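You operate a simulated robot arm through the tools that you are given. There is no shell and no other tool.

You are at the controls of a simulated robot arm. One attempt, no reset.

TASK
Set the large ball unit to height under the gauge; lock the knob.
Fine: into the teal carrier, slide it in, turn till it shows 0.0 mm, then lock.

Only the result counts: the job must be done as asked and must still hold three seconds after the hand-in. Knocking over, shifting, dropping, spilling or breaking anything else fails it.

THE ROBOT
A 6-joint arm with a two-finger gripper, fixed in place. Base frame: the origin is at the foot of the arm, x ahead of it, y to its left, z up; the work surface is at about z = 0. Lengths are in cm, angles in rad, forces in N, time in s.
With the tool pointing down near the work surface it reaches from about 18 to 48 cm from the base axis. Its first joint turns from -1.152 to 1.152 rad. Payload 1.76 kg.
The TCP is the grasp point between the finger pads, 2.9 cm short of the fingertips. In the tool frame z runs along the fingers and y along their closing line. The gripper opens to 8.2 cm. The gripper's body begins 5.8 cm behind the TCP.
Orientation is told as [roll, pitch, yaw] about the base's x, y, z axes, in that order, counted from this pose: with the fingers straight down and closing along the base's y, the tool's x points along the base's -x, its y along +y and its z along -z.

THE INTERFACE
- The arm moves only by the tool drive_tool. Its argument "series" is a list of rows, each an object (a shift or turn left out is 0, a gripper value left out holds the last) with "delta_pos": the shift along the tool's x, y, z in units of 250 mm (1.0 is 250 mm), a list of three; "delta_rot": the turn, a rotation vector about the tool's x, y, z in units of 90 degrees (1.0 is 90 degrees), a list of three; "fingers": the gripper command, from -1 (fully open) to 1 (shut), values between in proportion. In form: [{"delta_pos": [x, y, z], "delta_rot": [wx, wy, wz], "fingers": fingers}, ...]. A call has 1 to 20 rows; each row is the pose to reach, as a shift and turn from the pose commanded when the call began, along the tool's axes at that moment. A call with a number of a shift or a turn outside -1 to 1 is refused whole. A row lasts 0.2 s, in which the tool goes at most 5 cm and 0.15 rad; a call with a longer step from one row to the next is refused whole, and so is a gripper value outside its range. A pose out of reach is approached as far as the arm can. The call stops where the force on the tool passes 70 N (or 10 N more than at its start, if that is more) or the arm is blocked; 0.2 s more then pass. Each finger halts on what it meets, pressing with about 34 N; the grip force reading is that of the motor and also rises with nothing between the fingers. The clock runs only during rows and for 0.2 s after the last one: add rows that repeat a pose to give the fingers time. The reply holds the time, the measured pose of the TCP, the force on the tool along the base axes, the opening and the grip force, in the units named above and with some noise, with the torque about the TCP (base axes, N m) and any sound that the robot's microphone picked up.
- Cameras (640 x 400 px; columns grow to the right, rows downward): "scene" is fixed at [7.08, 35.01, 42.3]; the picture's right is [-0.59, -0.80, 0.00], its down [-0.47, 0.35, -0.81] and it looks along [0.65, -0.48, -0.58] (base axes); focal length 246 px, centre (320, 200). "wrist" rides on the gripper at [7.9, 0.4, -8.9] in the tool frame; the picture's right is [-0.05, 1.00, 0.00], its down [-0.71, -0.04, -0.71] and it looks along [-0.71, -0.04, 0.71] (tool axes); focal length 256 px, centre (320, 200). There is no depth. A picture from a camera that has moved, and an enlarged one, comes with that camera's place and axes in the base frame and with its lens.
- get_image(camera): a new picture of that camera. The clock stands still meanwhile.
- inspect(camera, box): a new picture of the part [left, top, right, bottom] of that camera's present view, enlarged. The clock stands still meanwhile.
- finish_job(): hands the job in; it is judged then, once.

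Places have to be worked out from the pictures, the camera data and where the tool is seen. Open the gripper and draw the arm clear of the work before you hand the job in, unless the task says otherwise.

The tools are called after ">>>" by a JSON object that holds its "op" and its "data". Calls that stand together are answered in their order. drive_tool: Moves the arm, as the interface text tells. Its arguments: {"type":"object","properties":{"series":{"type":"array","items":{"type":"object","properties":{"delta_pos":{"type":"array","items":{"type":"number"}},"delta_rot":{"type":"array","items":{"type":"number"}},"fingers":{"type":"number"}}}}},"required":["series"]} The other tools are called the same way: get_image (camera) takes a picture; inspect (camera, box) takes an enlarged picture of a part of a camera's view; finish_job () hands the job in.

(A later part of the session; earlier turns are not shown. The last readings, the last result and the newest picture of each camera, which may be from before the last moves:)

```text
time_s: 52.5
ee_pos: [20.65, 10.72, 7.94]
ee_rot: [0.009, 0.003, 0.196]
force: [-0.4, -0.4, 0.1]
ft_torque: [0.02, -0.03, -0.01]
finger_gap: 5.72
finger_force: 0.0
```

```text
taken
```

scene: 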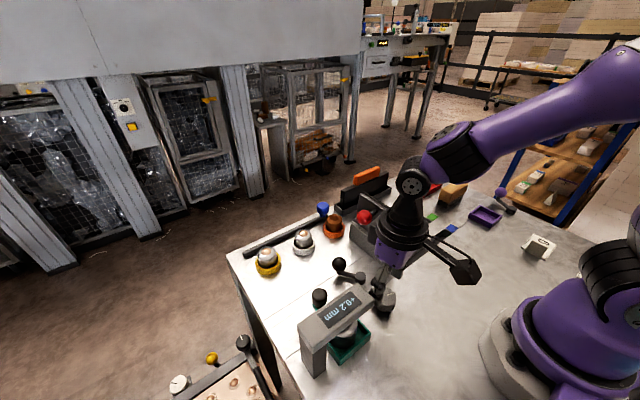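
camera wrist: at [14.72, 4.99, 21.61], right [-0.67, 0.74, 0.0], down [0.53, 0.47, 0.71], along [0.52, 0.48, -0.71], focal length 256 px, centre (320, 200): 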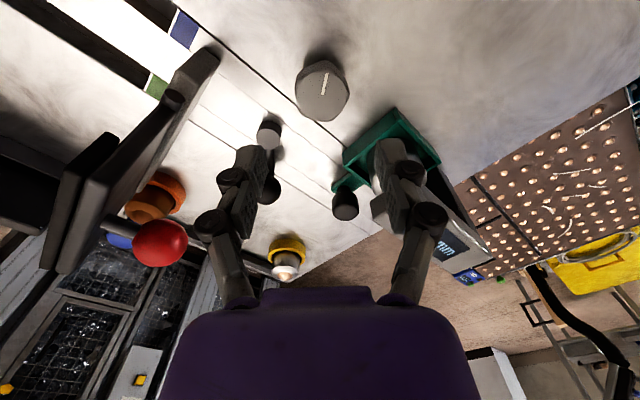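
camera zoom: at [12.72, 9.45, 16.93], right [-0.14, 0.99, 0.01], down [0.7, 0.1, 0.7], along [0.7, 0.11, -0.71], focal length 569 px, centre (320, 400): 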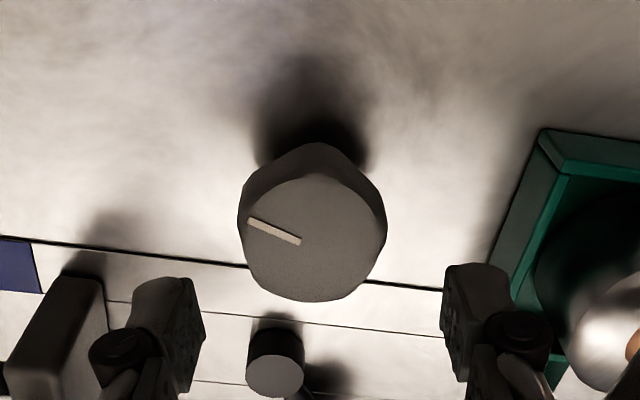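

The knob holds its position and the reading stays +0.2. It is offset about 0.2 cm in tool y, so I'll correct that, descend, and re-grip at this yaw.

>>> {"op": "drive_tool", "data": {"series": [{"delta_pos": [0, -0.007, 0.06], "fingers": -0.4}, {"delta_pos": [0, -0.007, 0.13]}, {"delta_pos": [0, -0.007, 0.162]}, {"delta_pos": [0, -0.007, 0.162]}, {"delta_pos": [0, -0.007, 0.162], "fingers": -0.1}, {"delta_pos": [0, -0.007, 0.162], "fingers": 0.2}, {"delta_pos": [0, -0.007, 0.162], "fingers": 1}, {"delta_pos": [0, -0.007, 0.162], "fingers": 1}]}}

>>> {"op": "inspect", "data": {"camera": "scene", "box": [320, 230, 420, 330]}}

>>> {"op": "inspect", "data": {"camera": "wrist", "box": [200, 40, 440, 220]}}

```text
time_s: 54.2
ee_pos: [20.61, 10.44, 3.77]
ee_rot: [0.011, 0.004, 0.201]
force: [-7.3, 16.4, 4.0]
ft_torque: [0.31, 0.1, -0.04]
finger_gap: 4.11
finger_force: 36.2
```

```text
4.00 times, centred on (370, 280) of scene
camera zoom: at [7.08, 35.01, 42.3], right [-0.59, -0.8, 0.0], down [-0.47, 0.35, -0.81], along [0.65, -0.48, -0.58], focal length 984 px, centre (120, -120)
```

zoom: 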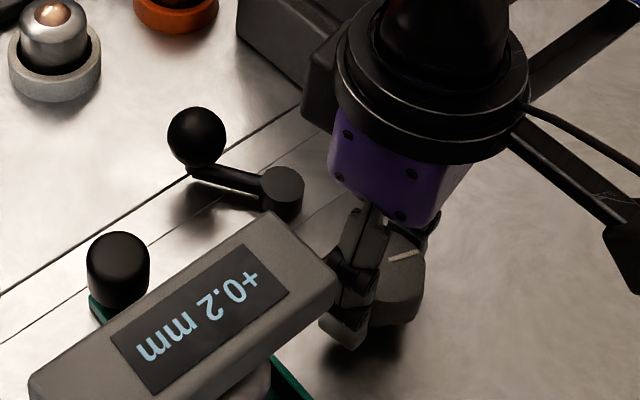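

```text
2.22 times, centred on (320, 130) of wrist
camera zoom: at [12.72, 9.18, 12.72], right [-0.15, 0.99, 0.01], down [0.7, 0.1, 0.7], along [0.7, 0.11, -0.71], focal length 569 px, centre (320, 356)
```

zoom: 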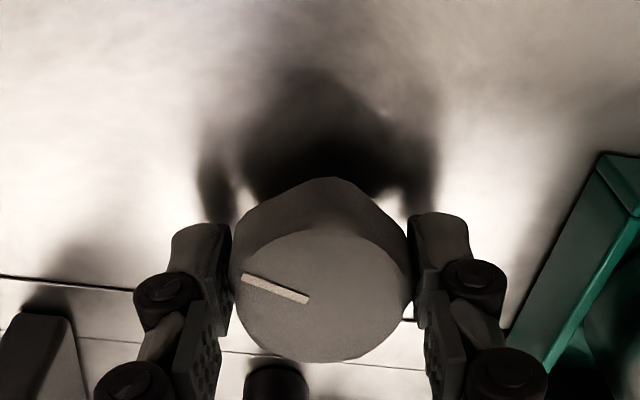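

>>> {"op": "drive_tool", "data": {"series": [{"delta_pos": [0, 0.004, 0], "fingers": 1}, {"delta_pos": [0, 0.004, 0], "delta_rot": [0, 0, -0.03]}, {"delta_pos": [0, 0.004, 0], "delta_rot": [0, 0, -0.06]}, {"delta_pos": [0, 0.004, 0], "delta_rot": [0, 0, -0.09]}, {"delta_pos": [0, 0.004, 0], "delta_rot": [0, 0, -0.12]}, {"delta_pos": [0, 0.004, 0], "delta_rot": [0, 0, -0.15]}, {"delta_pos": [0, 0.004, 0], "delta_rot": [0, 0, -0.15]}]}}

>>> {"op": "inspect", "data": {"camera": "scene", "box": [320, 230, 420, 330]}}

```text
time_s: 55.9
ee_pos: [20.56, 10.57, 3.85]
ee_rot: [0.004, -0.001, 0.43]
force: [25.3, -1.8, -66.0]
ft_torque: [-0.39, -0.63, 0.02]
finger_gap: 4.1
finger_force: 35.8
```

```text
4.00 times, centred on (370, 280) of scene
camera zoom: at [7.09, 35.02, 42.29], right [-0.59, -0.8, 0.0], down [-0.47, 0.35, -0.81], along [0.65, -0.48, -0.58], focal length 984 px, centre (120, -120)
```

zoom: 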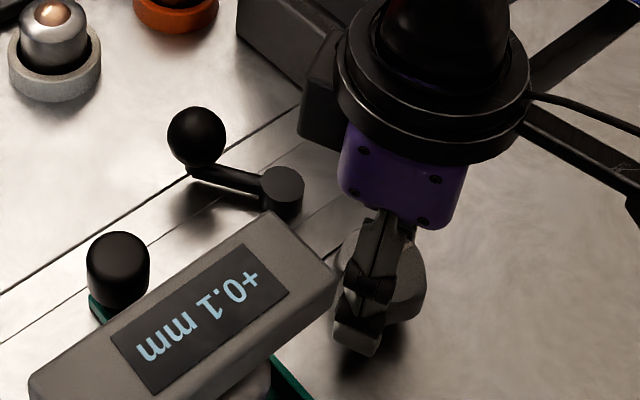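

It now reads +0.1 after about 55° of total turn. I'll relieve the vertical and side load, then continue.

>>> {"op": "drive_tool", "data": {"series": [{"delta_pos": [-0.001, 0, 0.002], "fingers": 1}, {"delta_pos": [-0.0015, 0, 0.004]}, {"delta_pos": [-0.0015, 0, 0.004]}]}}

```text
time_s: 56.6
ee_pos: [20.65, 10.54, 3.79]
ee_rot: [0.005, 0.001, 0.43]
force: [4.2, -25.8, 29.2]
ft_torque: [-0.85, -0.08, 0.05]
finger_gap: 4.15
finger_force: 36.5
```

>>> {"op": "drive_tool", "data": {"series": [{"delta_pos": [0.0005, -0.0011, -0.0012], "delta_rot": [0, 0, -0.03], "fingers": 1}, {"delta_pos": [0.0005, -0.0011, -0.0012], "delta_rot": [0, 0, -0.06]}, {"delta_pos": [0.0005, -0.0011, -0.0012], "delta_rot": [0, 0, -0.09]}, {"delta_pos": [0.0005, -0.0011, -0.0012], "delta_rot": [0, 0, -0.12]}, {"delta_pos": [0.0005, -0.0011, -0.0012], "delta_rot": [0, 0, -0.15]}, {"delta_pos": [0.0005, -0.0011, -0.0012], "delta_rot": [0, 0, -0.15]}]}}

>>> {"op": "inspect", "data": {"camera": "scene", "box": [320, 230, 420, 330]}}

```text
time_s: 58.0
ee_pos: [20.58, 10.51, 3.69]
ee_rot: [0.008, 0.0, 0.67]
force: [-1.2, -16.5, 28.3]
ft_torque: [-0.55, -0.06, 0.04]
finger_gap: 4.07
finger_force: 36.2
```

```text
4.00 times, centred on (370, 280) of scene
camera zoom: at [7.07, 35.01, 42.3], right [-0.59, -0.8, 0.0], down [-0.47, 0.35, -0.81], along [0.65, -0.48, -0.58], focal length 984 px, centre (120, -120)
```

zoom: 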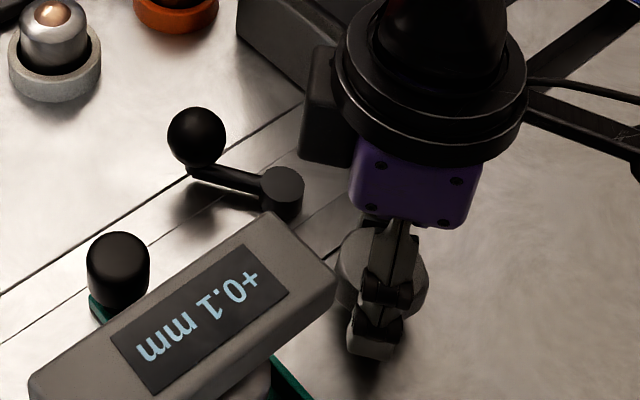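

>>> {"op": "drive_tool", "data": {"series": [{"delta_pos": [0.0005, -0.0006, -0.0012], "delta_rot": [0, 0, -0.03], "fingers": 1}, {"delta_pos": [0.0005, -0.0006, -0.0012], "delta_rot": [0, 0, -0.06]}, {"delta_pos": [0.0005, -0.0006, -0.0012], "delta_rot": [0, 0, -0.09]}, {"delta_pos": [0.0005, -0.0006, -0.0012], "delta_rot": [0, 0, -0.12]}, {"delta_pos": [0.0005, -0.0006, -0.0012], "delta_rot": [0, 0, -0.12]}]}}

>>> {"op": "inspect", "data": {"camera": "scene", "box": [320, 230, 420, 330]}}

```text
time_s: 59.2
ee_pos: [20.56, 10.59, 3.8]
ee_rot: [0.01, -0.001, 0.859]
force: [11.3, 2.9, -42.6]
ft_torque: [0.17, -0.35, 0.0]
finger_gap: 4.11
finger_force: 35.9
```

```text
4.00 times, centred on (370, 280) of scene
camera zoom: at [7.08, 35.02, 42.29], right [-0.59, -0.8, 0.0], down [-0.47, 0.35, -0.81], along [0.65, -0.48, -0.58], focal length 984 px, centre (120, -120)
```

zoom: 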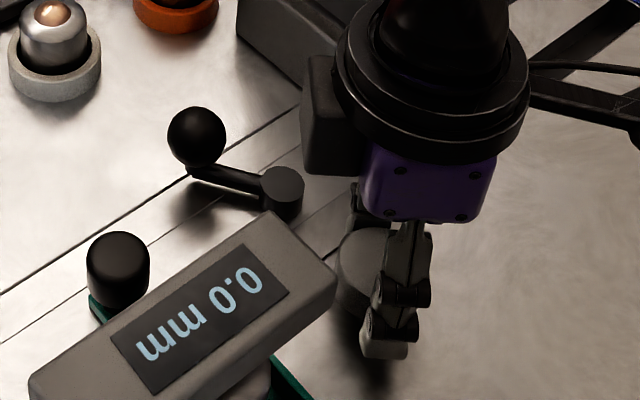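

The display reads 0.0 mm at about 79° total. The step transitions suggest ~29° per 0.1 mm, so I'll add about 8° to sit in the middle of the 0.0 band.

>>> {"op": "drive_tool", "data": {"series": [{"delta_pos": [-0.0003, 0, 0.0016], "delta_rot": [0, 0, -0.03], "fingers": 1}, {"delta_pos": [-0.0003, 0, 0.0016], "delta_rot": [0, 0, -0.06]}, {"delta_pos": [-0.0003, 0, 0.0016], "delta_rot": [0, 0, -0.085]}, {"delta_pos": [-0.0003, 0, 0.0016], "delta_rot": [0, 0, -0.085]}]}}

>>> {"op": "inspect", "data": {"camera": "scene", "box": [320, 230, 420, 330]}}

```text
time_s: 60.2
ee_pos: [20.5, 10.49, 3.78]
ee_rot: [0.011, -0.003, 0.992]
force: [-18.1, 1.3, 30.2]
ft_torque: [0.05, 0.56, 0.02]
finger_gap: 4.12
finger_force: 36.2
```

```text
4.00 times, centred on (370, 280) of scene
camera zoom: at [7.07, 35.01, 42.3], right [-0.59, -0.8, 0.0], down [-0.47, 0.35, -0.81], along [0.65, -0.48, -0.58], focal length 984 px, centre (120, -120)
```

zoom: 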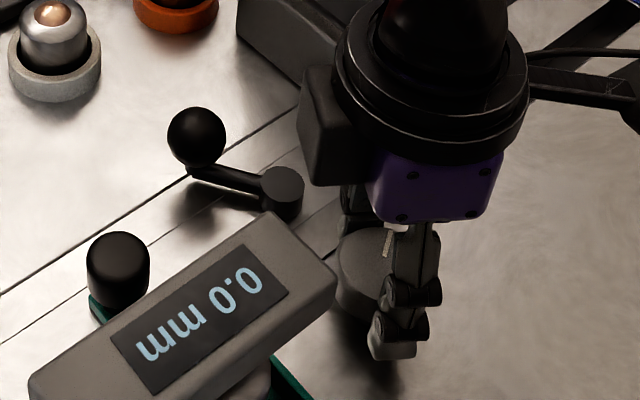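

The reading is 0.0 mm at about 87° total, near mid-band. I'll relieve the loads, open, and lift off the knob.

>>> {"op": "drive_tool", "data": {"series": [{"delta_pos": [0.0007, 0.001, -0.0012], "fingers": 1}, {"delta_pos": [0.0007, 0.001, -0.0012], "fingers": 1}, {"delta_pos": [0.0007, 0.001, -0.0012], "fingers": 0.0}, {"delta_pos": [0.0007, 0.001, -0.0012], "fingers": -0.4}, {"delta_pos": [0.0007, 0.001, -0.0012], "fingers": -0.4}, {"delta_pos": [0.0007, 0.001, -0.08]}, {"delta_pos": [0.0007, 0.001, -0.2]}, {"delta_pos": [0.0007, 0.001, -0.36]}, {"delta_pos": [0.0007, 0.001, -0.44]}, {"delta_pos": [0.0007, 0.001, -0.44]}]}}

>>> {"op": "inspect", "data": {"camera": "scene", "box": [320, 230, 420, 330]}}

>>> {"op": "get_image", "data": {"camera": "wrist"}}

```text
time_s: 62.5
ee_pos: [20.49, 10.53, 14.78]
ee_rot: [0.007, -0.004, 0.99]
force: [0.9, 0.9, 0.9]
ft_torque: [-0.02, 0.05, -0.01]
finger_gap: 5.73
finger_force: 0.1
```

```text
4.00 times, centred on (370, 280) of scene
camera zoom: at [7.08, 35.01, 42.3], right [-0.59, -0.8, 0.0], down [-0.47, 0.35, -0.81], along [0.65, -0.48, -0.58], focal length 984 px, centre (120, -120)
```

zoom: 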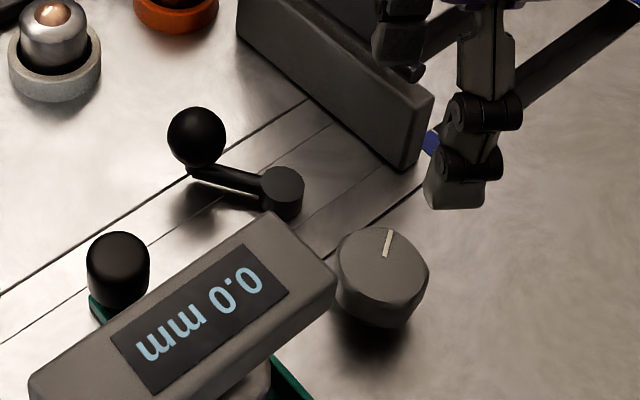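

```text
taken
camera wrist: at [15.81, 3.87, 23.73], right [-0.81, 0.59, 0.01], down [0.42, 0.57, 0.71], along [0.41, 0.58, -0.7], focal length 256 px, centre (320, 200)
```

wrist: 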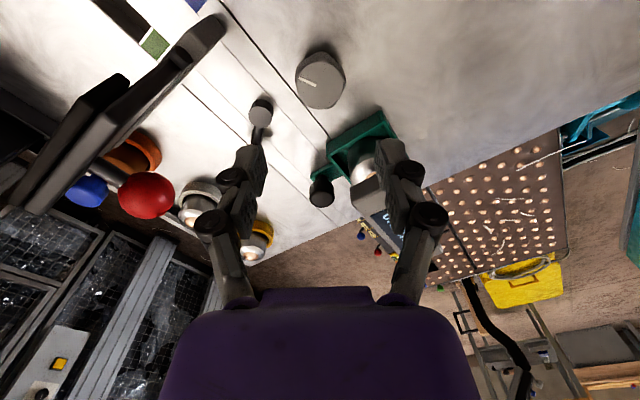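

The reading stays at 0.0 mm after release. Now for the lock lever: I'll zoom in to look for markings or hints about its throw direction.

>>> {"op": "inspect", "data": {"camera": "scene", "box": [325, 250, 375, 300]}}

>>> {"op": "inspect", "data": {"camera": "wrist", "box": [180, 60, 340, 180]}}

>>> {"op": "inspect", "data": {"camera": "scene", "box": [460, 170, 560, 270]}}

```text
8.00 times, centred on (350, 275) of scene
camera zoom: at [7.08, 35.01, 42.3], right [-0.59, -0.8, 0.0], down [-0.47, 0.35, -0.81], along [0.65, -0.48, -0.58], focal length 1968 px, centre (80, -400)
```

zoom: 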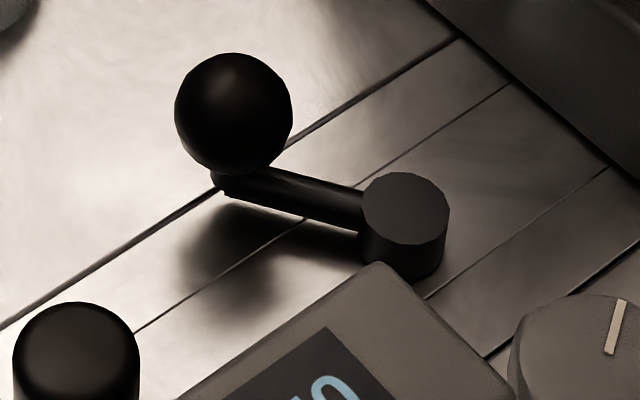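

```text
3.33 times, centred on (260, 120) of wrist
camera zoom: at [15.81, 3.87, 23.73], right [-0.81, 0.59, 0.01], down [0.42, 0.57, 0.71], along [0.41, 0.58, -0.7], focal length 853 px, centre (520, 467)
```

zoom: 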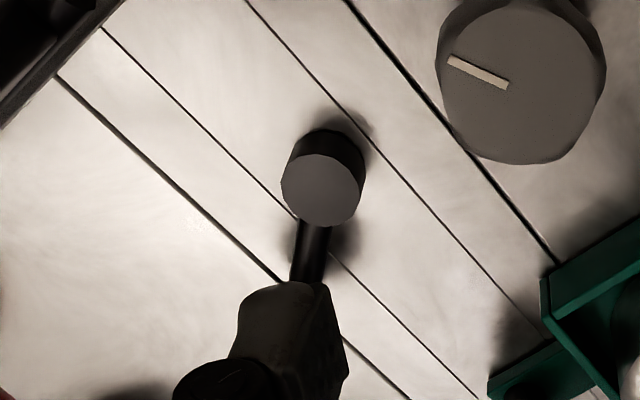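

```text
4.00 times, centred on (510, 220) of scene
camera zoom: at [7.08, 35.01, 42.3], right [-0.59, -0.8, 0.0], down [-0.47, 0.35, -0.81], along [0.65, -0.48, -0.58], focal length 984 px, centre (-440, 120)
```

zoom: 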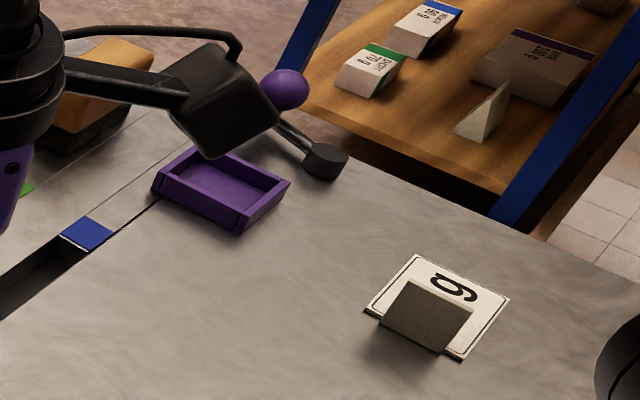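

There are no markings. The lever is a vertical-axis arm with a ball on its end, pivot (27.3, 9.95) and ball (30.6, 12.5). I'll move above the ball with the fingers closing across the arm so I can take hold of it and feel which way it moves.

>>> {"op": "drive_tool", "data": {"series": [{"delta_pos": [-0.08, -0.08, 0], "delta_rot": [0, 0, 0.06], "fingers": -0.3}, {"delta_pos": [-0.17, -0.17, 0], "delta_rot": [0, 0, 0.12]}, {"delta_pos": [-0.25, -0.255, 0], "delta_rot": [0, 0, 0.18]}, {"delta_pos": [-0.2876, -0.2945, 0], "delta_rot": [0, 0, 0.21]}, {"delta_pos": [-0.2876, -0.2945, 0.1], "delta_rot": [0, 0, 0.21]}, {"delta_pos": [-0.2876, -0.2945, 0.17], "delta_rot": [0, 0, 0.21]}, {"delta_pos": [-0.2876, -0.2945, 0.17], "delta_rot": [0, 0, 0.21]}]}}

>>> {"op": "inspect", "data": {"camera": "wrist", "box": [180, 20, 460, 220]}}

>>> {"op": "inspect", "data": {"camera": "scene", "box": [290, 200, 420, 330]}}

```text
time_s: 64.0
ee_pos: [30.74, 12.52, 10.36]
ee_rot: [0.009, 0.0, 0.661]
force: [0.7, -0.2, -0.3]
ft_torque: [0.02, 0.0, 0.01]
finger_gap: 5.31
finger_force: 0.1
```

```text
2.00 times, centred on (320, 120) of wrist
camera zoom: at [24.21, 7.95, 19.32], right [-0.57, 0.82, 0.01], down [0.58, 0.4, 0.71], along [0.58, 0.41, -0.71], focal length 512 px, centre (320, 360)
```

zoom: 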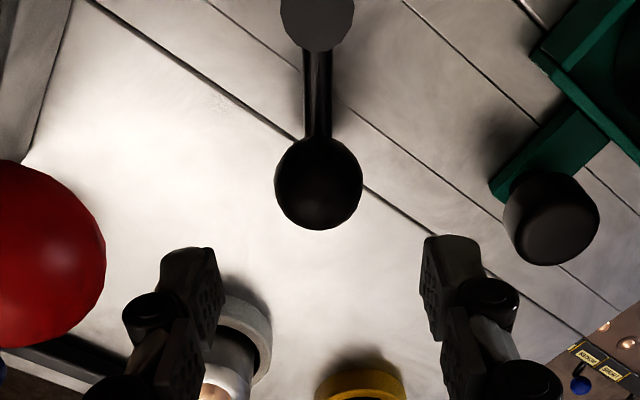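

```text
3.08 times, centred on (355, 265) of scene
camera zoom: at [7.08, 35.01, 42.3], right [-0.59, -0.8, 0.0], down [-0.47, 0.35, -0.81], along [0.65, -0.48, -0.58], focal length 757 px, centre (212, 0)
```

zoom: 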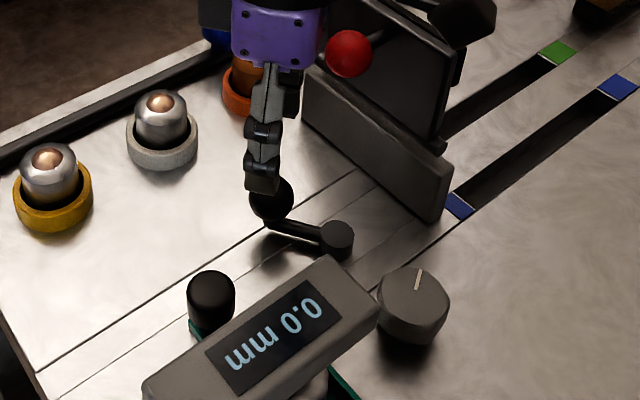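

The ball is well centred beneath the open fingers. I'll descend to z≈4.5 and close on it.

>>> {"op": "drive_tool", "data": {"series": [{"delta_pos": [0, 0, 0.08], "fingers": -0.3}, {"delta_pos": [0, 0, 0.16]}, {"delta_pos": [0, 0, 0.225]}, {"delta_pos": [0, 0, 0.225]}, {"delta_pos": [0, 0, 0.225], "fingers": 0.1}, {"delta_pos": [0, 0, 0.225], "fingers": 0.4}, {"delta_pos": [0, 0, 0.225], "fingers": 1}, {"delta_pos": [0, 0, 0.225], "fingers": 1}]}}

>>> {"op": "inspect", "data": {"camera": "wrist", "box": [180, 20, 460, 220]}}

>>> {"op": "inspect", "data": {"camera": "scene", "box": [290, 200, 420, 330]}}

```text
time_s: 65.8
ee_pos: [30.63, 12.57, 4.86]
ee_rot: [0.009, -0.003, 0.661]
force: [0.5, 0.6, -0.5]
ft_torque: [0.03, -0.03, -0.05]
finger_gap: 2.85
finger_force: 35.7
```

```text
2.00 times, centred on (320, 120) of wrist
camera zoom: at [24.2, 7.86, 13.77], right [-0.57, 0.82, 0.01], down [0.58, 0.4, 0.71], along [0.58, 0.41, -0.71], focal length 512 px, centre (320, 360)
```

zoom: 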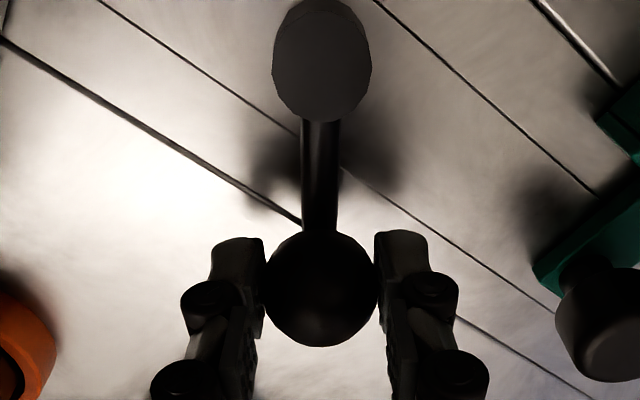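

```text
3.08 times, centred on (355, 265) of scene
camera zoom: at [7.08, 35.01, 42.3], right [-0.59, -0.8, 0.0], down [-0.47, 0.35, -0.81], along [0.65, -0.48, -0.58], focal length 757 px, centre (212, 0)
```

zoom: 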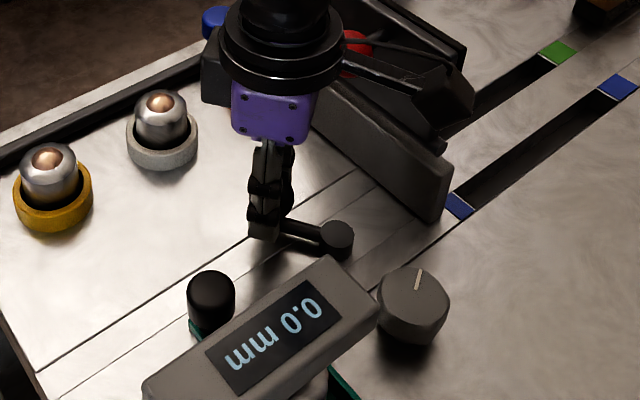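

The ball is held (2.85 cm). I'll test a 0.3 cm move in the counter-clockwise direction and read the resistance.

>>> {"op": "drive_tool", "data": {"series": [{"delta_pos": [0, 0.004, 0], "fingers": 1}, {"delta_pos": [0, 0.008, 0]}, {"delta_pos": [0, 0.012, 0]}, {"delta_pos": [0, 0.012, 0]}]}}

>>> {"op": "inspect", "data": {"camera": "wrist", "box": [180, 20, 460, 220]}}

```text
time_s: 66.8
ee_pos: [30.65, 12.57, 4.83]
ee_rot: [0.005, -0.001, 0.655]
force: [35.9, -27.0, -25.2]
ft_torque: [-0.11, -0.53, 0.27]
finger_gap: 2.82
finger_force: 36.2
```

```text
2.00 times, centred on (320, 120) of wrist
camera zoom: at [24.08, 8.03, 13.76], right [-0.57, 0.82, 0.0], down [0.58, 0.4, 0.71], along [0.58, 0.4, -0.71], focal length 512 px, centre (320, 360)
```

zoom: 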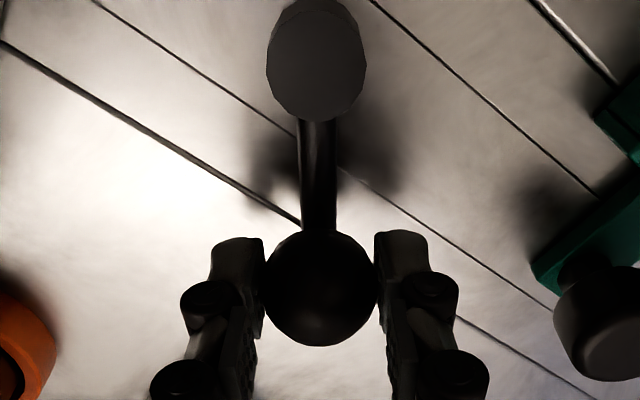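

Counter-clockwise is blocked (45 N with no movement). I'll return and test clockwise.

>>> {"op": "drive_tool", "data": {"series": [{"delta_pos": [0, -0.006, 0], "fingers": 1}, {"delta_pos": [0, -0.012, 0]}, {"delta_pos": [0, -0.018, 0]}, {"delta_pos": [0, -0.024, 0]}, {"delta_pos": [0, -0.024, 0]}]}}

>>> {"op": "inspect", "data": {"camera": "wrist", "box": [180, 20, 460, 220]}}

>>> {"op": "inspect", "data": {"camera": "scene", "box": [290, 200, 420, 330]}}

```text
time_s: 68.0
ee_pos: [30.84, 12.3, 4.93]
ee_rot: [0.01, 0.001, 0.663]
force: [-3.8, 13.3, -3.9]
ft_torque: [0.08, 0.21, -0.52]
finger_gap: 2.88
finger_force: 35.7
```

```text
2.00 times, centred on (320, 120) of wrist
camera zoom: at [24.3, 7.66, 13.84], right [-0.57, 0.82, 0.01], down [0.58, 0.4, 0.71], along [0.57, 0.41, -0.71], focal length 512 px, centre (320, 360)
```

zoom: 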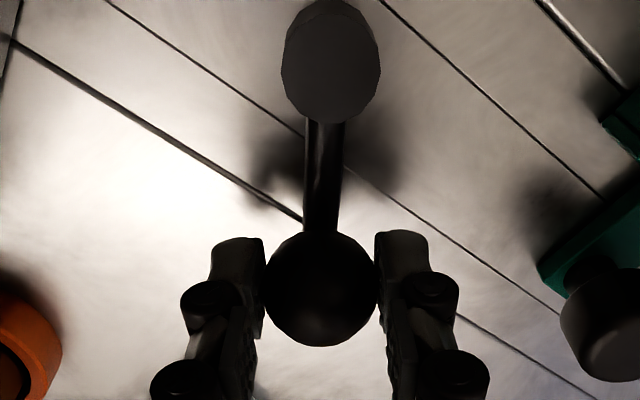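

```text
3.08 times, centred on (355, 265) of scene
camera zoom: at [7.08, 35.01, 42.3], right [-0.59, -0.8, 0.0], down [-0.47, 0.35, -0.81], along [0.65, -0.48, -0.58], focal length 757 px, centre (212, 0)
```

zoom: 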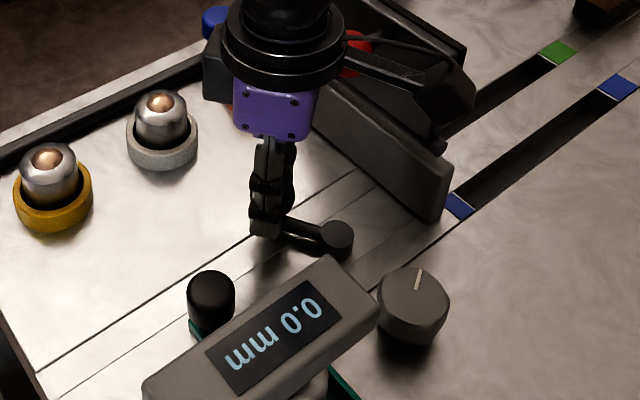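

It moves freely clockwise (about 14 N of friction), so locking means swinging the ball toward -y. Further along that arc the gripper body would get close to the red ball at (31, 6.8, 11.8). I'll release, lift, and set up a leaned-back tool so I can push from the +y side with closed fingers.

>>> {"op": "drive_tool", "data": {"series": [{"delta_pos": [0, 0.004, 0], "fingers": 0.2}, {"delta_pos": [0, 0.004, 0], "fingers": -0.2}, {"delta_pos": [0, 0.004, 0], "fingers": -0.3}, {"delta_pos": [0, 0.004, -0.1]}, {"delta_pos": [0, 0.004, -0.25]}, {"delta_pos": [0, 0.004, -0.4]}, {"delta_pos": [0, 0.004, -0.5]}, {"delta_pos": [0, 0.004, -0.5], "fingers": 1}, {"delta_pos": [0, 0.004, -0.5], "fingers": 1}]}}

>>> {"op": "inspect", "data": {"camera": "scene", "box": [290, 200, 420, 330]}}

>>> {"op": "get_image", "data": {"camera": "wrist"}}

```text
time_s: 70.0
ee_pos: [30.54, 12.27, 17.07]
ee_rot: [0.01, 0.0, 0.662]
force: [0.1, 0.0, -0.1]
ft_torque: [0.0, -0.01, -0.02]
finger_gap: 0.02
finger_force: 28.9
```

```text
3.08 times, centred on (355, 265) of scene
camera zoom: at [7.08, 35.01, 42.3], right [-0.59, -0.8, 0.0], down [-0.47, 0.35, -0.81], along [0.65, -0.48, -0.58], focal length 757 px, centre (212, 0)
```

zoom: 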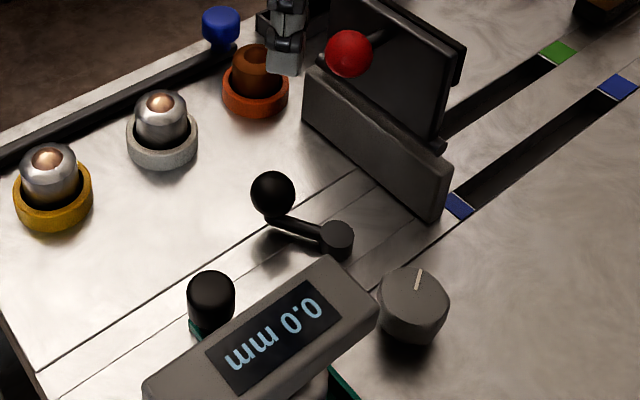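

```text
taken
camera wrist: at [24.09, 7.57, 26.1], right [-0.57, 0.82, 0.01], down [0.58, 0.4, 0.71], along [0.58, 0.41, -0.71], focal length 256 px, centre (320, 200)
```

wrist: 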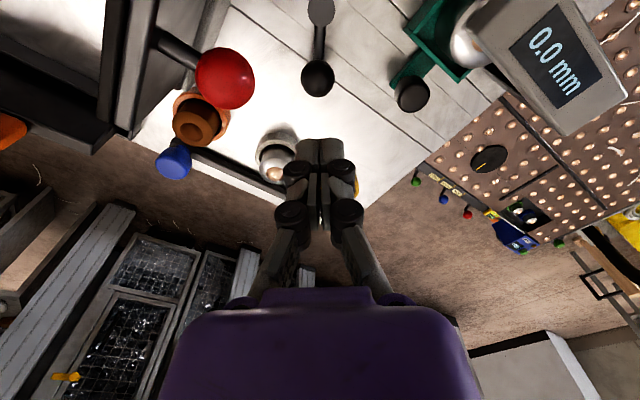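

>>> {"op": "drive_tool", "data": {"series": [{"delta_pos": [-0.03, 0.03, 0], "delta_rot": [0, 0, -0.085], "fingers": 1}, {"delta_pos": [-0.06, 0.07, 0], "delta_rot": [0, 0, -0.17]}, {"delta_pos": [-0.1, 0.11, 0], "delta_rot": [0, 0, -0.255]}, {"delta_pos": [-0.132, 0.15, 0], "delta_rot": [0, 0, -0.34]}, {"delta_pos": [-0.132, 0.15, 0], "delta_rot": [0, 0, -0.425]}, {"delta_pos": [-0.132, 0.15, 0], "delta_rot": [0, 0, -0.51]}, {"delta_pos": [-0.132, 0.15, 0], "delta_rot": [0, 0, -0.578]}, {"delta_pos": [-0.132, 0.15, 0], "delta_rot": [0, 0, -0.578]}]}}

>>> {"op": "drive_tool", "data": {"series": [{"delta_rot": [0, 0.08, 0], "fingers": 1}, {"delta_rot": [0, 0.16, 0]}, {"delta_rot": [0, 0.24, 0]}, {"delta_rot": [0, 0.32, 0]}, {"delta_rot": [0, 0.4, 0]}, {"delta_rot": [0, 0.444, 0]}, {"delta_rot": [0, 0.444, 0]}]}}

>>> {"op": "get_image", "data": {"camera": "scene"}}

>>> {"op": "get_image", "data": {"camera": "wrist"}}

```text
time_s: 71.8
ee_pos: [30.94, 17.41, 17.43]
ee_rot: [0.005, -0.007, 1.57]
force: [-0.5, -0.3, 0.2]
ft_torque: [0.02, -0.02, -0.01]
finger_gap: 0.0
finger_force: 28.9
```

```text
time_s: 73.5
ee_pos: [27.72, 11.2, 10.72]
ee_rot: [0.004, 0.689, 1.574]
force: [-0.2, -0.5, 0.6]
ft_torque: [0.0, -0.03, -0.02]
finger_gap: 0.0
finger_force: 29.2
out of reach, approached as far as the arm can: row 2, 3, 4, 5, 6, 7
```

```text
taken
```

scene: 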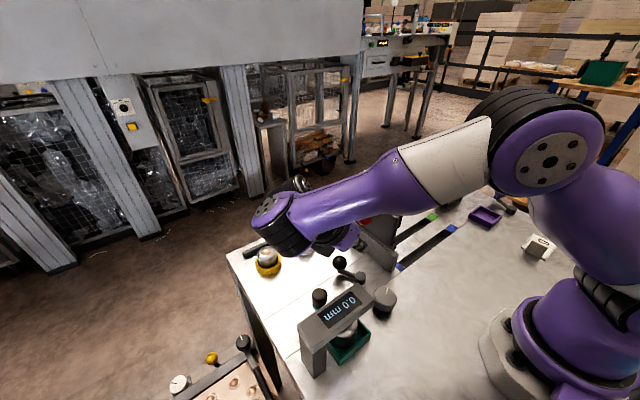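

```text
taken
camera wrist: at [27.31, 10.76, 22.78], right [-1.0, 0.04, -0.03], down [0.04, 0.99, 0.1], along [0.03, 0.09, -0.99], focal length 256 px, centre (320, 200)
```

wrist: 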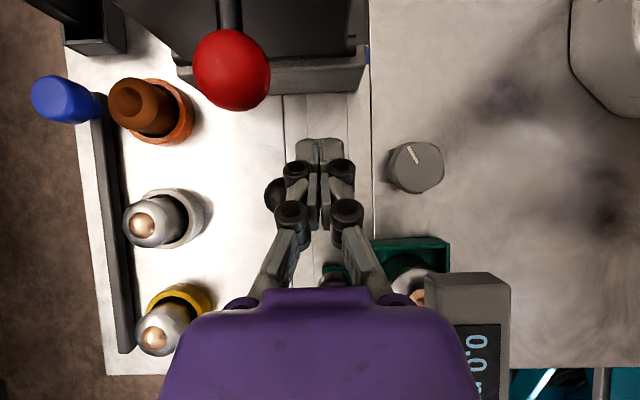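

The tilt was reached, but the arm pulled the position in to (27.7, 11.2, 10.7) because the requested pose was out of reach. Nothing was touched and the display still shows 0.0. I'll make a small +y move to see which pose the commands are now relative to.

>>> {"op": "drive_tool", "data": {"series": [{"delta_pos": [-0.031, 0, -0.0256], "fingers": 1}, {"delta_pos": [-0.031, 0, -0.0256]}]}}

```text
time_s: 74.0
ee_pos: [27.61, 11.9, 10.45]
ee_rot: [0.005, 0.69, 1.572]
force: [-0.3, 0.0, -0.5]
ft_torque: [-0.04, -0.01, 0.0]
finger_gap: 0.0
finger_force: 28.7
out of reach, approached as far as the arm can: row 1, 2
```

Still ambiguous and still at the reach limit: leaning the tool back toward the base isn't available here. I'll undo the tilt, which is safe from either reference, and use a lean in the arm's natural direction instead.

>>> {"op": "drive_tool", "data": {"series": [{"delta_rot": [0, -0.08, 0], "fingers": 1}, {"delta_rot": [0, -0.16, 0]}, {"delta_rot": [0, -0.24, 0]}, {"delta_rot": [0, -0.32, 0]}, {"delta_rot": [0, -0.4, 0]}, {"delta_rot": [0, -0.444, 0]}, {"delta_rot": [0, -0.444, 0]}]}}

```text
time_s: 75.7
ee_pos: [27.62, 11.49, 10.55]
ee_rot: [0.005, -0.009, 1.569]
force: [0.4, 0.9, 0.1]
ft_torque: [0.01, 0.02, 0.02]
finger_gap: 0.03
finger_force: 29.3
```

Commands are now relative to the reached pose, with the tool vertical at (27.6, 11.5, 10.6). I'll raise, yaw to 0.5 rad, and lean 25° so the body sits above the pivot side, clear of the red ball.

>>> {"op": "drive_tool", "data": {"series": [{"delta_pos": [-0.02, 0, -0.08], "fingers": 1}, {"delta_pos": [-0.05, 0, -0.18], "delta_rot": [0, 0, 0.05]}, {"delta_pos": [-0.08, -0.01, -0.2], "delta_rot": [0, 0, 0.14]}, {"delta_pos": [-0.11, -0.016, -0.2], "delta_rot": [0, 0, 0.23]}, {"delta_pos": [-0.14, -0.016, -0.2], "delta_rot": [0, 0, 0.32]}, {"delta_pos": [-0.14, -0.016, -0.2], "delta_rot": [0, 0, 0.41]}, {"delta_pos": [-0.14, -0.016, -0.2], "delta_rot": [0, 0, 0.5]}, {"delta_pos": [-0.14, -0.016, -0.2], "delta_rot": [0, 0, 0.59]}, {"delta_pos": [-0.14, -0.016, -0.2], "delta_rot": [0, 0, 0.681]}, {"delta_pos": [-0.14, -0.016, -0.2], "delta_rot": [0, 0, 0.681]}]}}

>>> {"op": "drive_tool", "data": {"series": [{"delta_rot": [0, -0.08, 0], "fingers": 1}, {"delta_rot": [0, -0.16, 0]}, {"delta_rot": [0, -0.24, 0]}, {"delta_rot": [0, -0.278, 0]}, {"delta_rot": [0, -0.278, 0]}]}}

>>> {"op": "get_image", "data": {"camera": "scene"}}

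>>> {"op": "get_image", "data": {"camera": "wrist"}}

```text
time_s: 77.8
ee_pos: [28.19, 14.92, 15.59]
ee_rot: [0.011, 0.001, 0.498]
force: [0.5, 0.9, -0.7]
ft_torque: [0.04, -0.03, -0.02]
finger_gap: 0.0
finger_force: 29.0
```

```text
time_s: 79.0
ee_pos: [28.09, 14.9, 15.49]
ee_rot: [0.01, -0.437, 0.494]
force: [0.6, 0.3, -1.1]
ft_torque: [0.03, -0.07, 0.0]
finger_gap: 0.0
finger_force: 28.4
```

```text
taken
```

scene: 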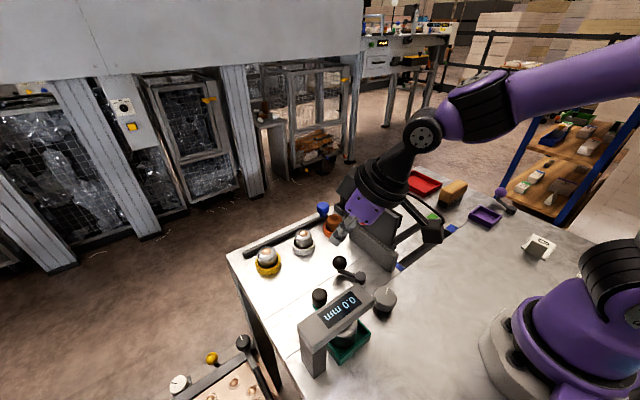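

```text
taken
camera wrist: at [18.15, 9.96, 20.22], right [-0.44, 0.9, 0.03], down [0.32, 0.12, 0.94], along [0.84, 0.42, -0.34], focal length 256 px, centre (320, 200)
```

wrist: 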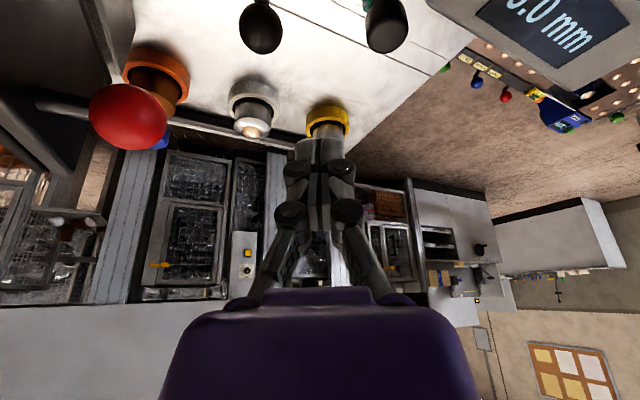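

The lean is reachable at 25°, and the lever ball is confirmed at (30.8, 12.2). I'll lower to the start position just beside the ball on its +y side.

>>> {"op": "drive_tool", "data": {"series": [{"delta_pos": [0.04, -0.008, 0.1], "fingers": 1}, {"delta_pos": [0.08, -0.015, 0.195]}, {"delta_pos": [0.115, -0.02, 0.28]}, {"delta_pos": [0.145, -0.026, 0.355]}, {"delta_pos": [0.145, -0.026, 0.355]}]}}

>>> {"op": "get_image", "data": {"camera": "wrist"}}

>>> {"op": "inspect", "data": {"camera": "scene", "box": [290, 200, 440, 330]}}

```text
time_s: 80.2
ee_pos: [28.75, 14.78, 5.87]
ee_rot: [0.009, -0.436, 0.495]
force: [0.6, -0.8, -0.6]
ft_torque: [-0.01, 0.02, -0.03]
finger_gap: 0.0
finger_force: 28.6
```

```text
taken
camera wrist: at [18.86, 9.79, 10.65], right [-0.44, 0.9, 0.03], down [0.32, 0.12, 0.94], along [0.84, 0.42, -0.34], focal length 256 px, centre (320, 200)
```

wrist: 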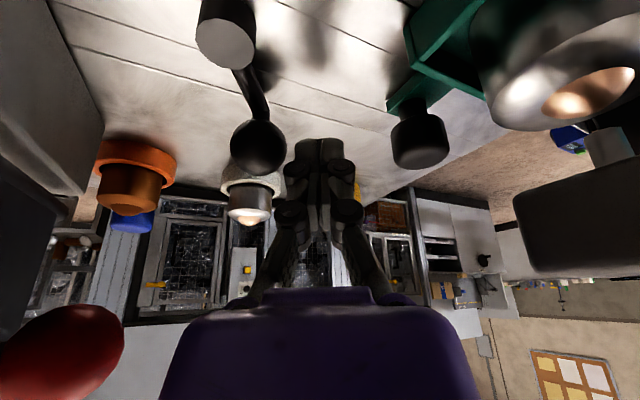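

```text
3.08 times, centred on (365, 265) of scene
camera zoom: at [7.08, 35.01, 42.3], right [-0.59, -0.8, 0.0], down [-0.47, 0.35, -0.81], along [0.65, -0.48, -0.58], focal length 757 px, centre (182, 0)
```

zoom: 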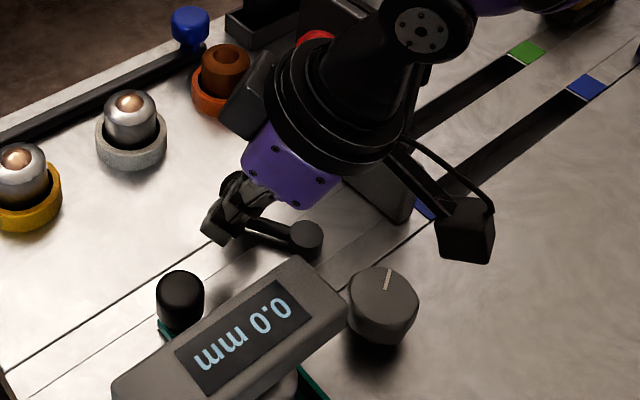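

>>> {"op": "drive_tool", "data": {"series": [{"delta_pos": [0.012, 0, 0.025], "fingers": 1}, {"delta_pos": [0.0242, 0, 0.0505]}, {"delta_pos": [0.0242, -0.012, 0.0505]}, {"delta_pos": [0.0242, -0.0247, 0.0505]}, {"delta_pos": [0.0242, -0.0247, 0.0505]}]}}

>>> {"op": "inspect", "data": {"camera": "wrist", "box": [140, 0, 440, 240]}}

```text
time_s: 81.5
ee_pos: [29.11, 14.22, 4.56]
ee_rot: [0.011, -0.436, 0.496]
force: [-0.2, 2.4, 0.4]
ft_torque: [0.05, -0.01, 0.03]
finger_gap: 0.0
finger_force: 29.3
```

```text
1.67 times, centred on (290, 120) of wrist
camera zoom: at [19.17, 9.14, 9.28], right [-0.44, 0.9, 0.03], down [0.32, 0.12, 0.94], along [0.84, 0.42, -0.34], focal length 427 px, centre (370, 333)
```

zoom: 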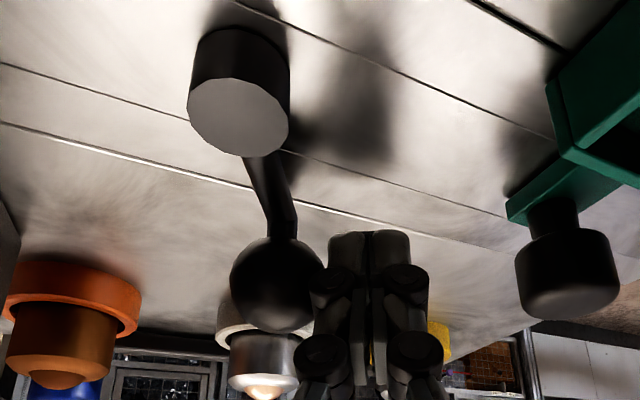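

The fingers are just touching the ball on its +y side. I'll push clockwise along the arc in small steps, reducing the yaw as I go to stay clear of the red ball.

>>> {"op": "drive_tool", "data": {"series": [{"delta_pos": [-0.0045, -0.0138, 0.002], "delta_rot": [0.0153, 0, 0.0328], "fingers": 1}, {"delta_pos": [-0.0091, -0.0277, 0.0043], "delta_rot": [0.0307, 0, 0.0657]}, {"delta_pos": [-0.013, -0.0387, 0.0061], "delta_rot": [0.0462, 0, 0.0989]}, {"delta_pos": [-0.0169, -0.0496, 0.0079], "delta_rot": [0.0617, 0, 0.1321]}, {"delta_pos": [-0.0194, -0.0613, 0.009], "delta_rot": [0.0771, 0, 0.1652]}, {"delta_pos": [-0.0219, -0.073, 0.0102], "delta_rot": [0.0926, 0, 0.1984]}, {"delta_pos": [-0.0219, -0.073, 0.0102], "delta_rot": [0.0926, 0, 0.1984]}]}}

>>> {"op": "get_image", "data": {"camera": "wrist"}}

>>> {"op": "inspect", "data": {"camera": "scene", "box": [290, 200, 440, 330]}}

```text
time_s: 83.0
ee_pos: [30.46, 12.86, 4.58]
ee_rot: [0.009, -0.432, 0.152]
force: [-0.9, 1.8, 0.6]
ft_torque: [0.05, 0.01, -0.02]
finger_gap: 0.0
finger_force: 28.6
```

```text
taken
camera wrist: at [19.48, 11.53, 9.32], right [-0.11, 0.99, 0.03], down [0.35, 0.01, 0.94], along [0.93, 0.11, -0.35], focal length 256 px, centre (320, 200)
```

wrist: 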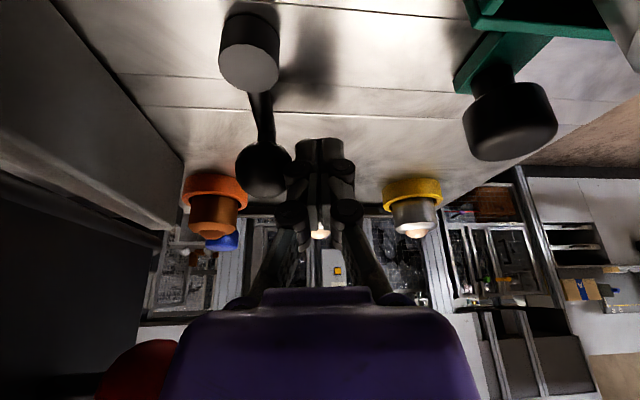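

```text
3.08 times, centred on (365, 265) of scene
camera zoom: at [7.08, 35.01, 42.3], right [-0.59, -0.8, 0.0], down [-0.47, 0.35, -0.81], along [0.65, -0.48, -0.58], focal length 757 px, centre (182, 0)
```

zoom: 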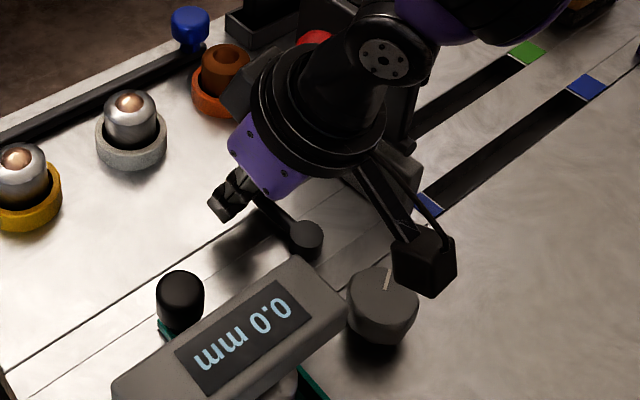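

The lever swings freely with almost no force and is now near θ≈2°. I'll keep pushing along the arc toward about -20°.

>>> {"op": "drive_tool", "data": {"series": [{"delta_pos": [-0.0012, -0.0168, 0.0006], "delta_rot": [0.0101, 0, 0.022], "fingers": 1}, {"delta_pos": [-0.0023, -0.0336, 0.0011], "delta_rot": [0.0202, 0, 0.044]}, {"delta_pos": [0.0, -0.048, 0.0011], "delta_rot": [0.0303, 0, 0.066]}, {"delta_pos": [0.0022, -0.0625, 0.0012], "delta_rot": [0.0405, 0, 0.0879]}, {"delta_pos": [0.0022, -0.0625, 0.0012], "delta_rot": [0.0405, 0, 0.0879]}]}}

>>> {"op": "get_image", "data": {"camera": "wrist"}}

>>> {"op": "inspect", "data": {"camera": "scene", "box": [290, 200, 440, 330]}}

```text
time_s: 84.2
ee_pos: [30.67, 11.56, 4.49]
ee_rot: [0.014, -0.433, 0.002]
force: [-0.9, 25.1, 5.1]
ft_torque: [0.18, 0.0, 0.12]
finger_gap: 0.01
finger_force: 29.0
```

```text
taken
camera wrist: at [19.57, 11.74, 9.32], right [0.04, 1.0, 0.04], down [0.34, -0.05, 0.94], along [0.94, -0.03, -0.35], focal length 256 px, centre (320, 200)
```

wrist: 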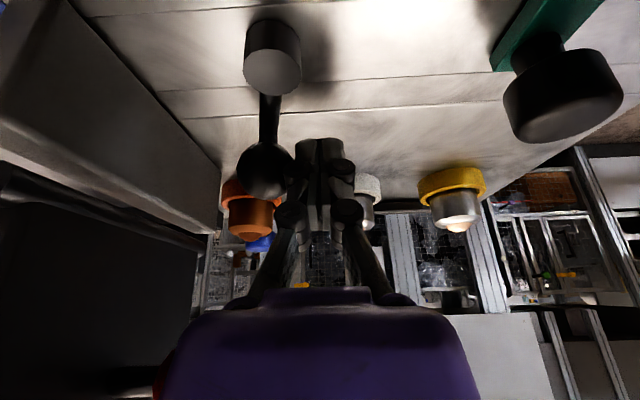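

```text
3.08 times, centred on (365, 265) of scene
camera zoom: at [7.07, 35.01, 42.3], right [-0.59, -0.8, 0.0], down [-0.47, 0.35, -0.81], along [0.65, -0.48, -0.58], focal length 757 px, centre (182, 0)
```

zoom: 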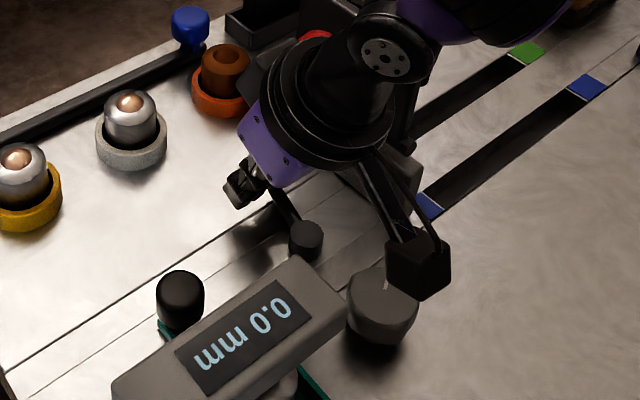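

The force rose to 25 N at lever angle ≈ -16°. I'll check whether the lever has hit its lock stop or the gripper is touching the red ball.

>>> {"op": "inspect", "data": {"camera": "scene", "box": [320, 195, 400, 275]}}

>>> {"op": "inspect", "data": {"camera": "wrist", "box": [100, 40, 400, 400]}}

```text
5.00 times, centred on (360, 235) of scene
camera zoom: at [7.07, 35.01, 42.3], right [-0.59, -0.8, 0.0], down [-0.47, 0.35, -0.81], along [0.65, -0.48, -0.58], focal length 1230 px, centre (120, 25)
```

zoom: 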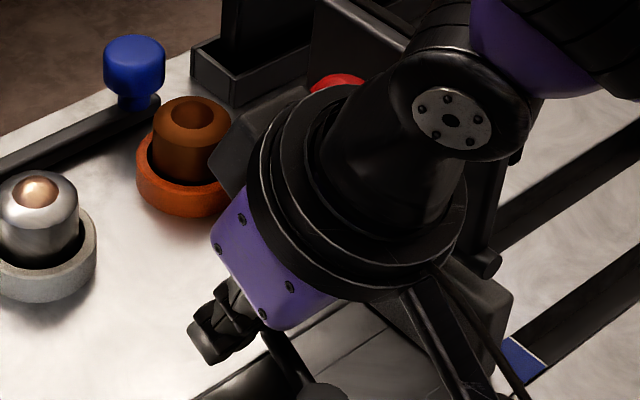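

```text
1.11 times, centred on (250, 220) of wrist
camera zoom: at [19.57, 11.74, 9.32], right [0.04, 1.0, 0.04], down [0.34, -0.05, 0.94], along [0.94, -0.03, -0.35], focal length 284 px, centre (398, 178)
```

zoom: 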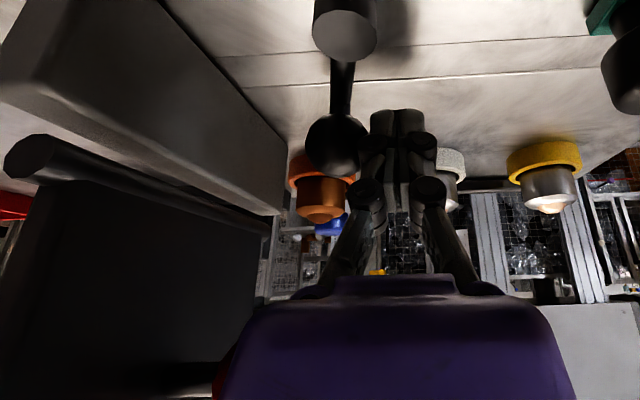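

By geometry, the gripper clears the red ball by more than 1.5 cm, so the resistance should be the lever itself. I'll press a little further to see whether it is a hard stop.

>>> {"op": "drive_tool", "data": {"series": [{"delta_pos": [0, -0.003, 0], "fingers": 1}, {"delta_pos": [0, -0.006, 0]}, {"delta_pos": [0, -0.009, 0]}, {"delta_pos": [0, -0.009, 0]}]}}

>>> {"op": "get_image", "data": {"camera": "wrist"}}

```text
time_s: 85.2
ee_pos: [30.55, 11.4, 4.57]
ee_rot: [0.024, -0.432, 0.003]
force: [0.6, 44.9, 8.9]
ft_torque: [0.34, -0.01, 0.25]
finger_gap: 0.0
finger_force: 29.0
```

```text
taken
camera wrist: at [19.52, 11.61, 9.37], right [0.04, 1.0, 0.04], down [0.35, -0.05, 0.94], along [0.94, -0.02, -0.35], focal length 256 px, centre (320, 200)
```

wrist: 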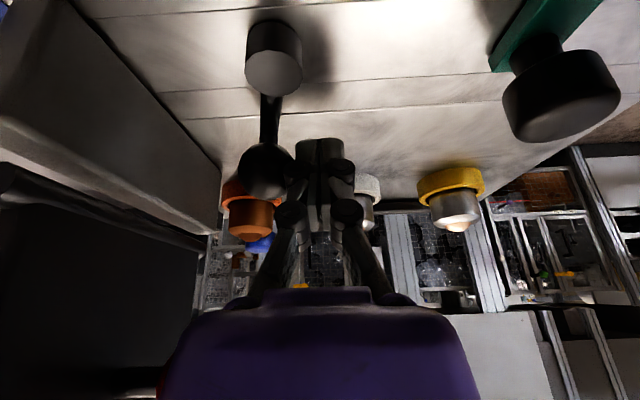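

The force climbs to 45 N with no lever movement, so this is a hard stop about 54° from the start. I'll back off gently and look at the lever and display.

>>> {"op": "drive_tool", "data": {"series": [{"delta_pos": [0, 0.012, 0], "fingers": 1}, {"delta_pos": [0, 0.03, 0]}, {"delta_pos": [0, 0.06, 0]}, {"delta_pos": [0, 0.07, -0.05]}, {"delta_pos": [0, 0.07, -0.15]}, {"delta_pos": [0, 0.07, -0.3]}, {"delta_pos": [0, 0.07, -0.42]}, {"delta_pos": [0, 0.07, -0.42]}]}}

>>> {"op": "get_image", "data": {"camera": "wrist"}}

>>> {"op": "inspect", "data": {"camera": "scene", "box": [290, 200, 440, 330]}}

```text
time_s: 87.0
ee_pos: [26.25, 12.91, 14.27]
ee_rot: [0.009, -0.431, -0.001]
force: [-0.4, -0.5, 1.0]
ft_torque: [-0.02, -0.04, -0.02]
finger_gap: 0.0
finger_force: 28.5
```

```text
taken
camera wrist: at [15.11, 13.13, 18.97], right [0.04, 1.0, 0.03], down [0.35, -0.04, 0.94], along [0.94, -0.03, -0.35], focal length 256 px, centre (320, 200)
```

wrist: 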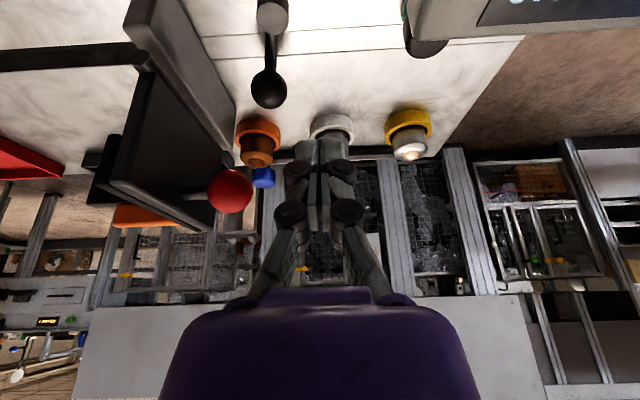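

```text
3.08 times, centred on (365, 265) of scene
camera zoom: at [7.08, 35.01, 42.3], right [-0.59, -0.8, 0.0], down [-0.47, 0.35, -0.81], along [0.65, -0.48, -0.58], focal length 757 px, centre (182, 0)
```

zoom: 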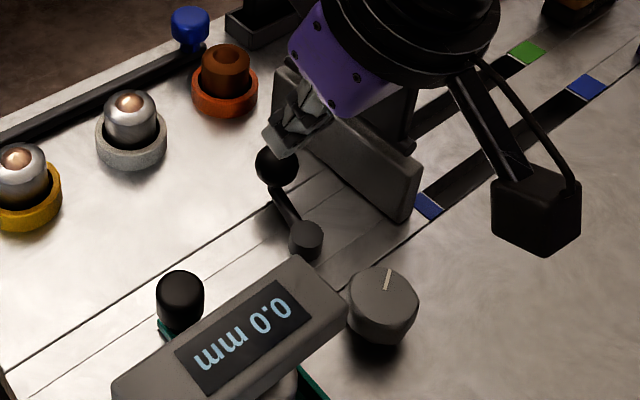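

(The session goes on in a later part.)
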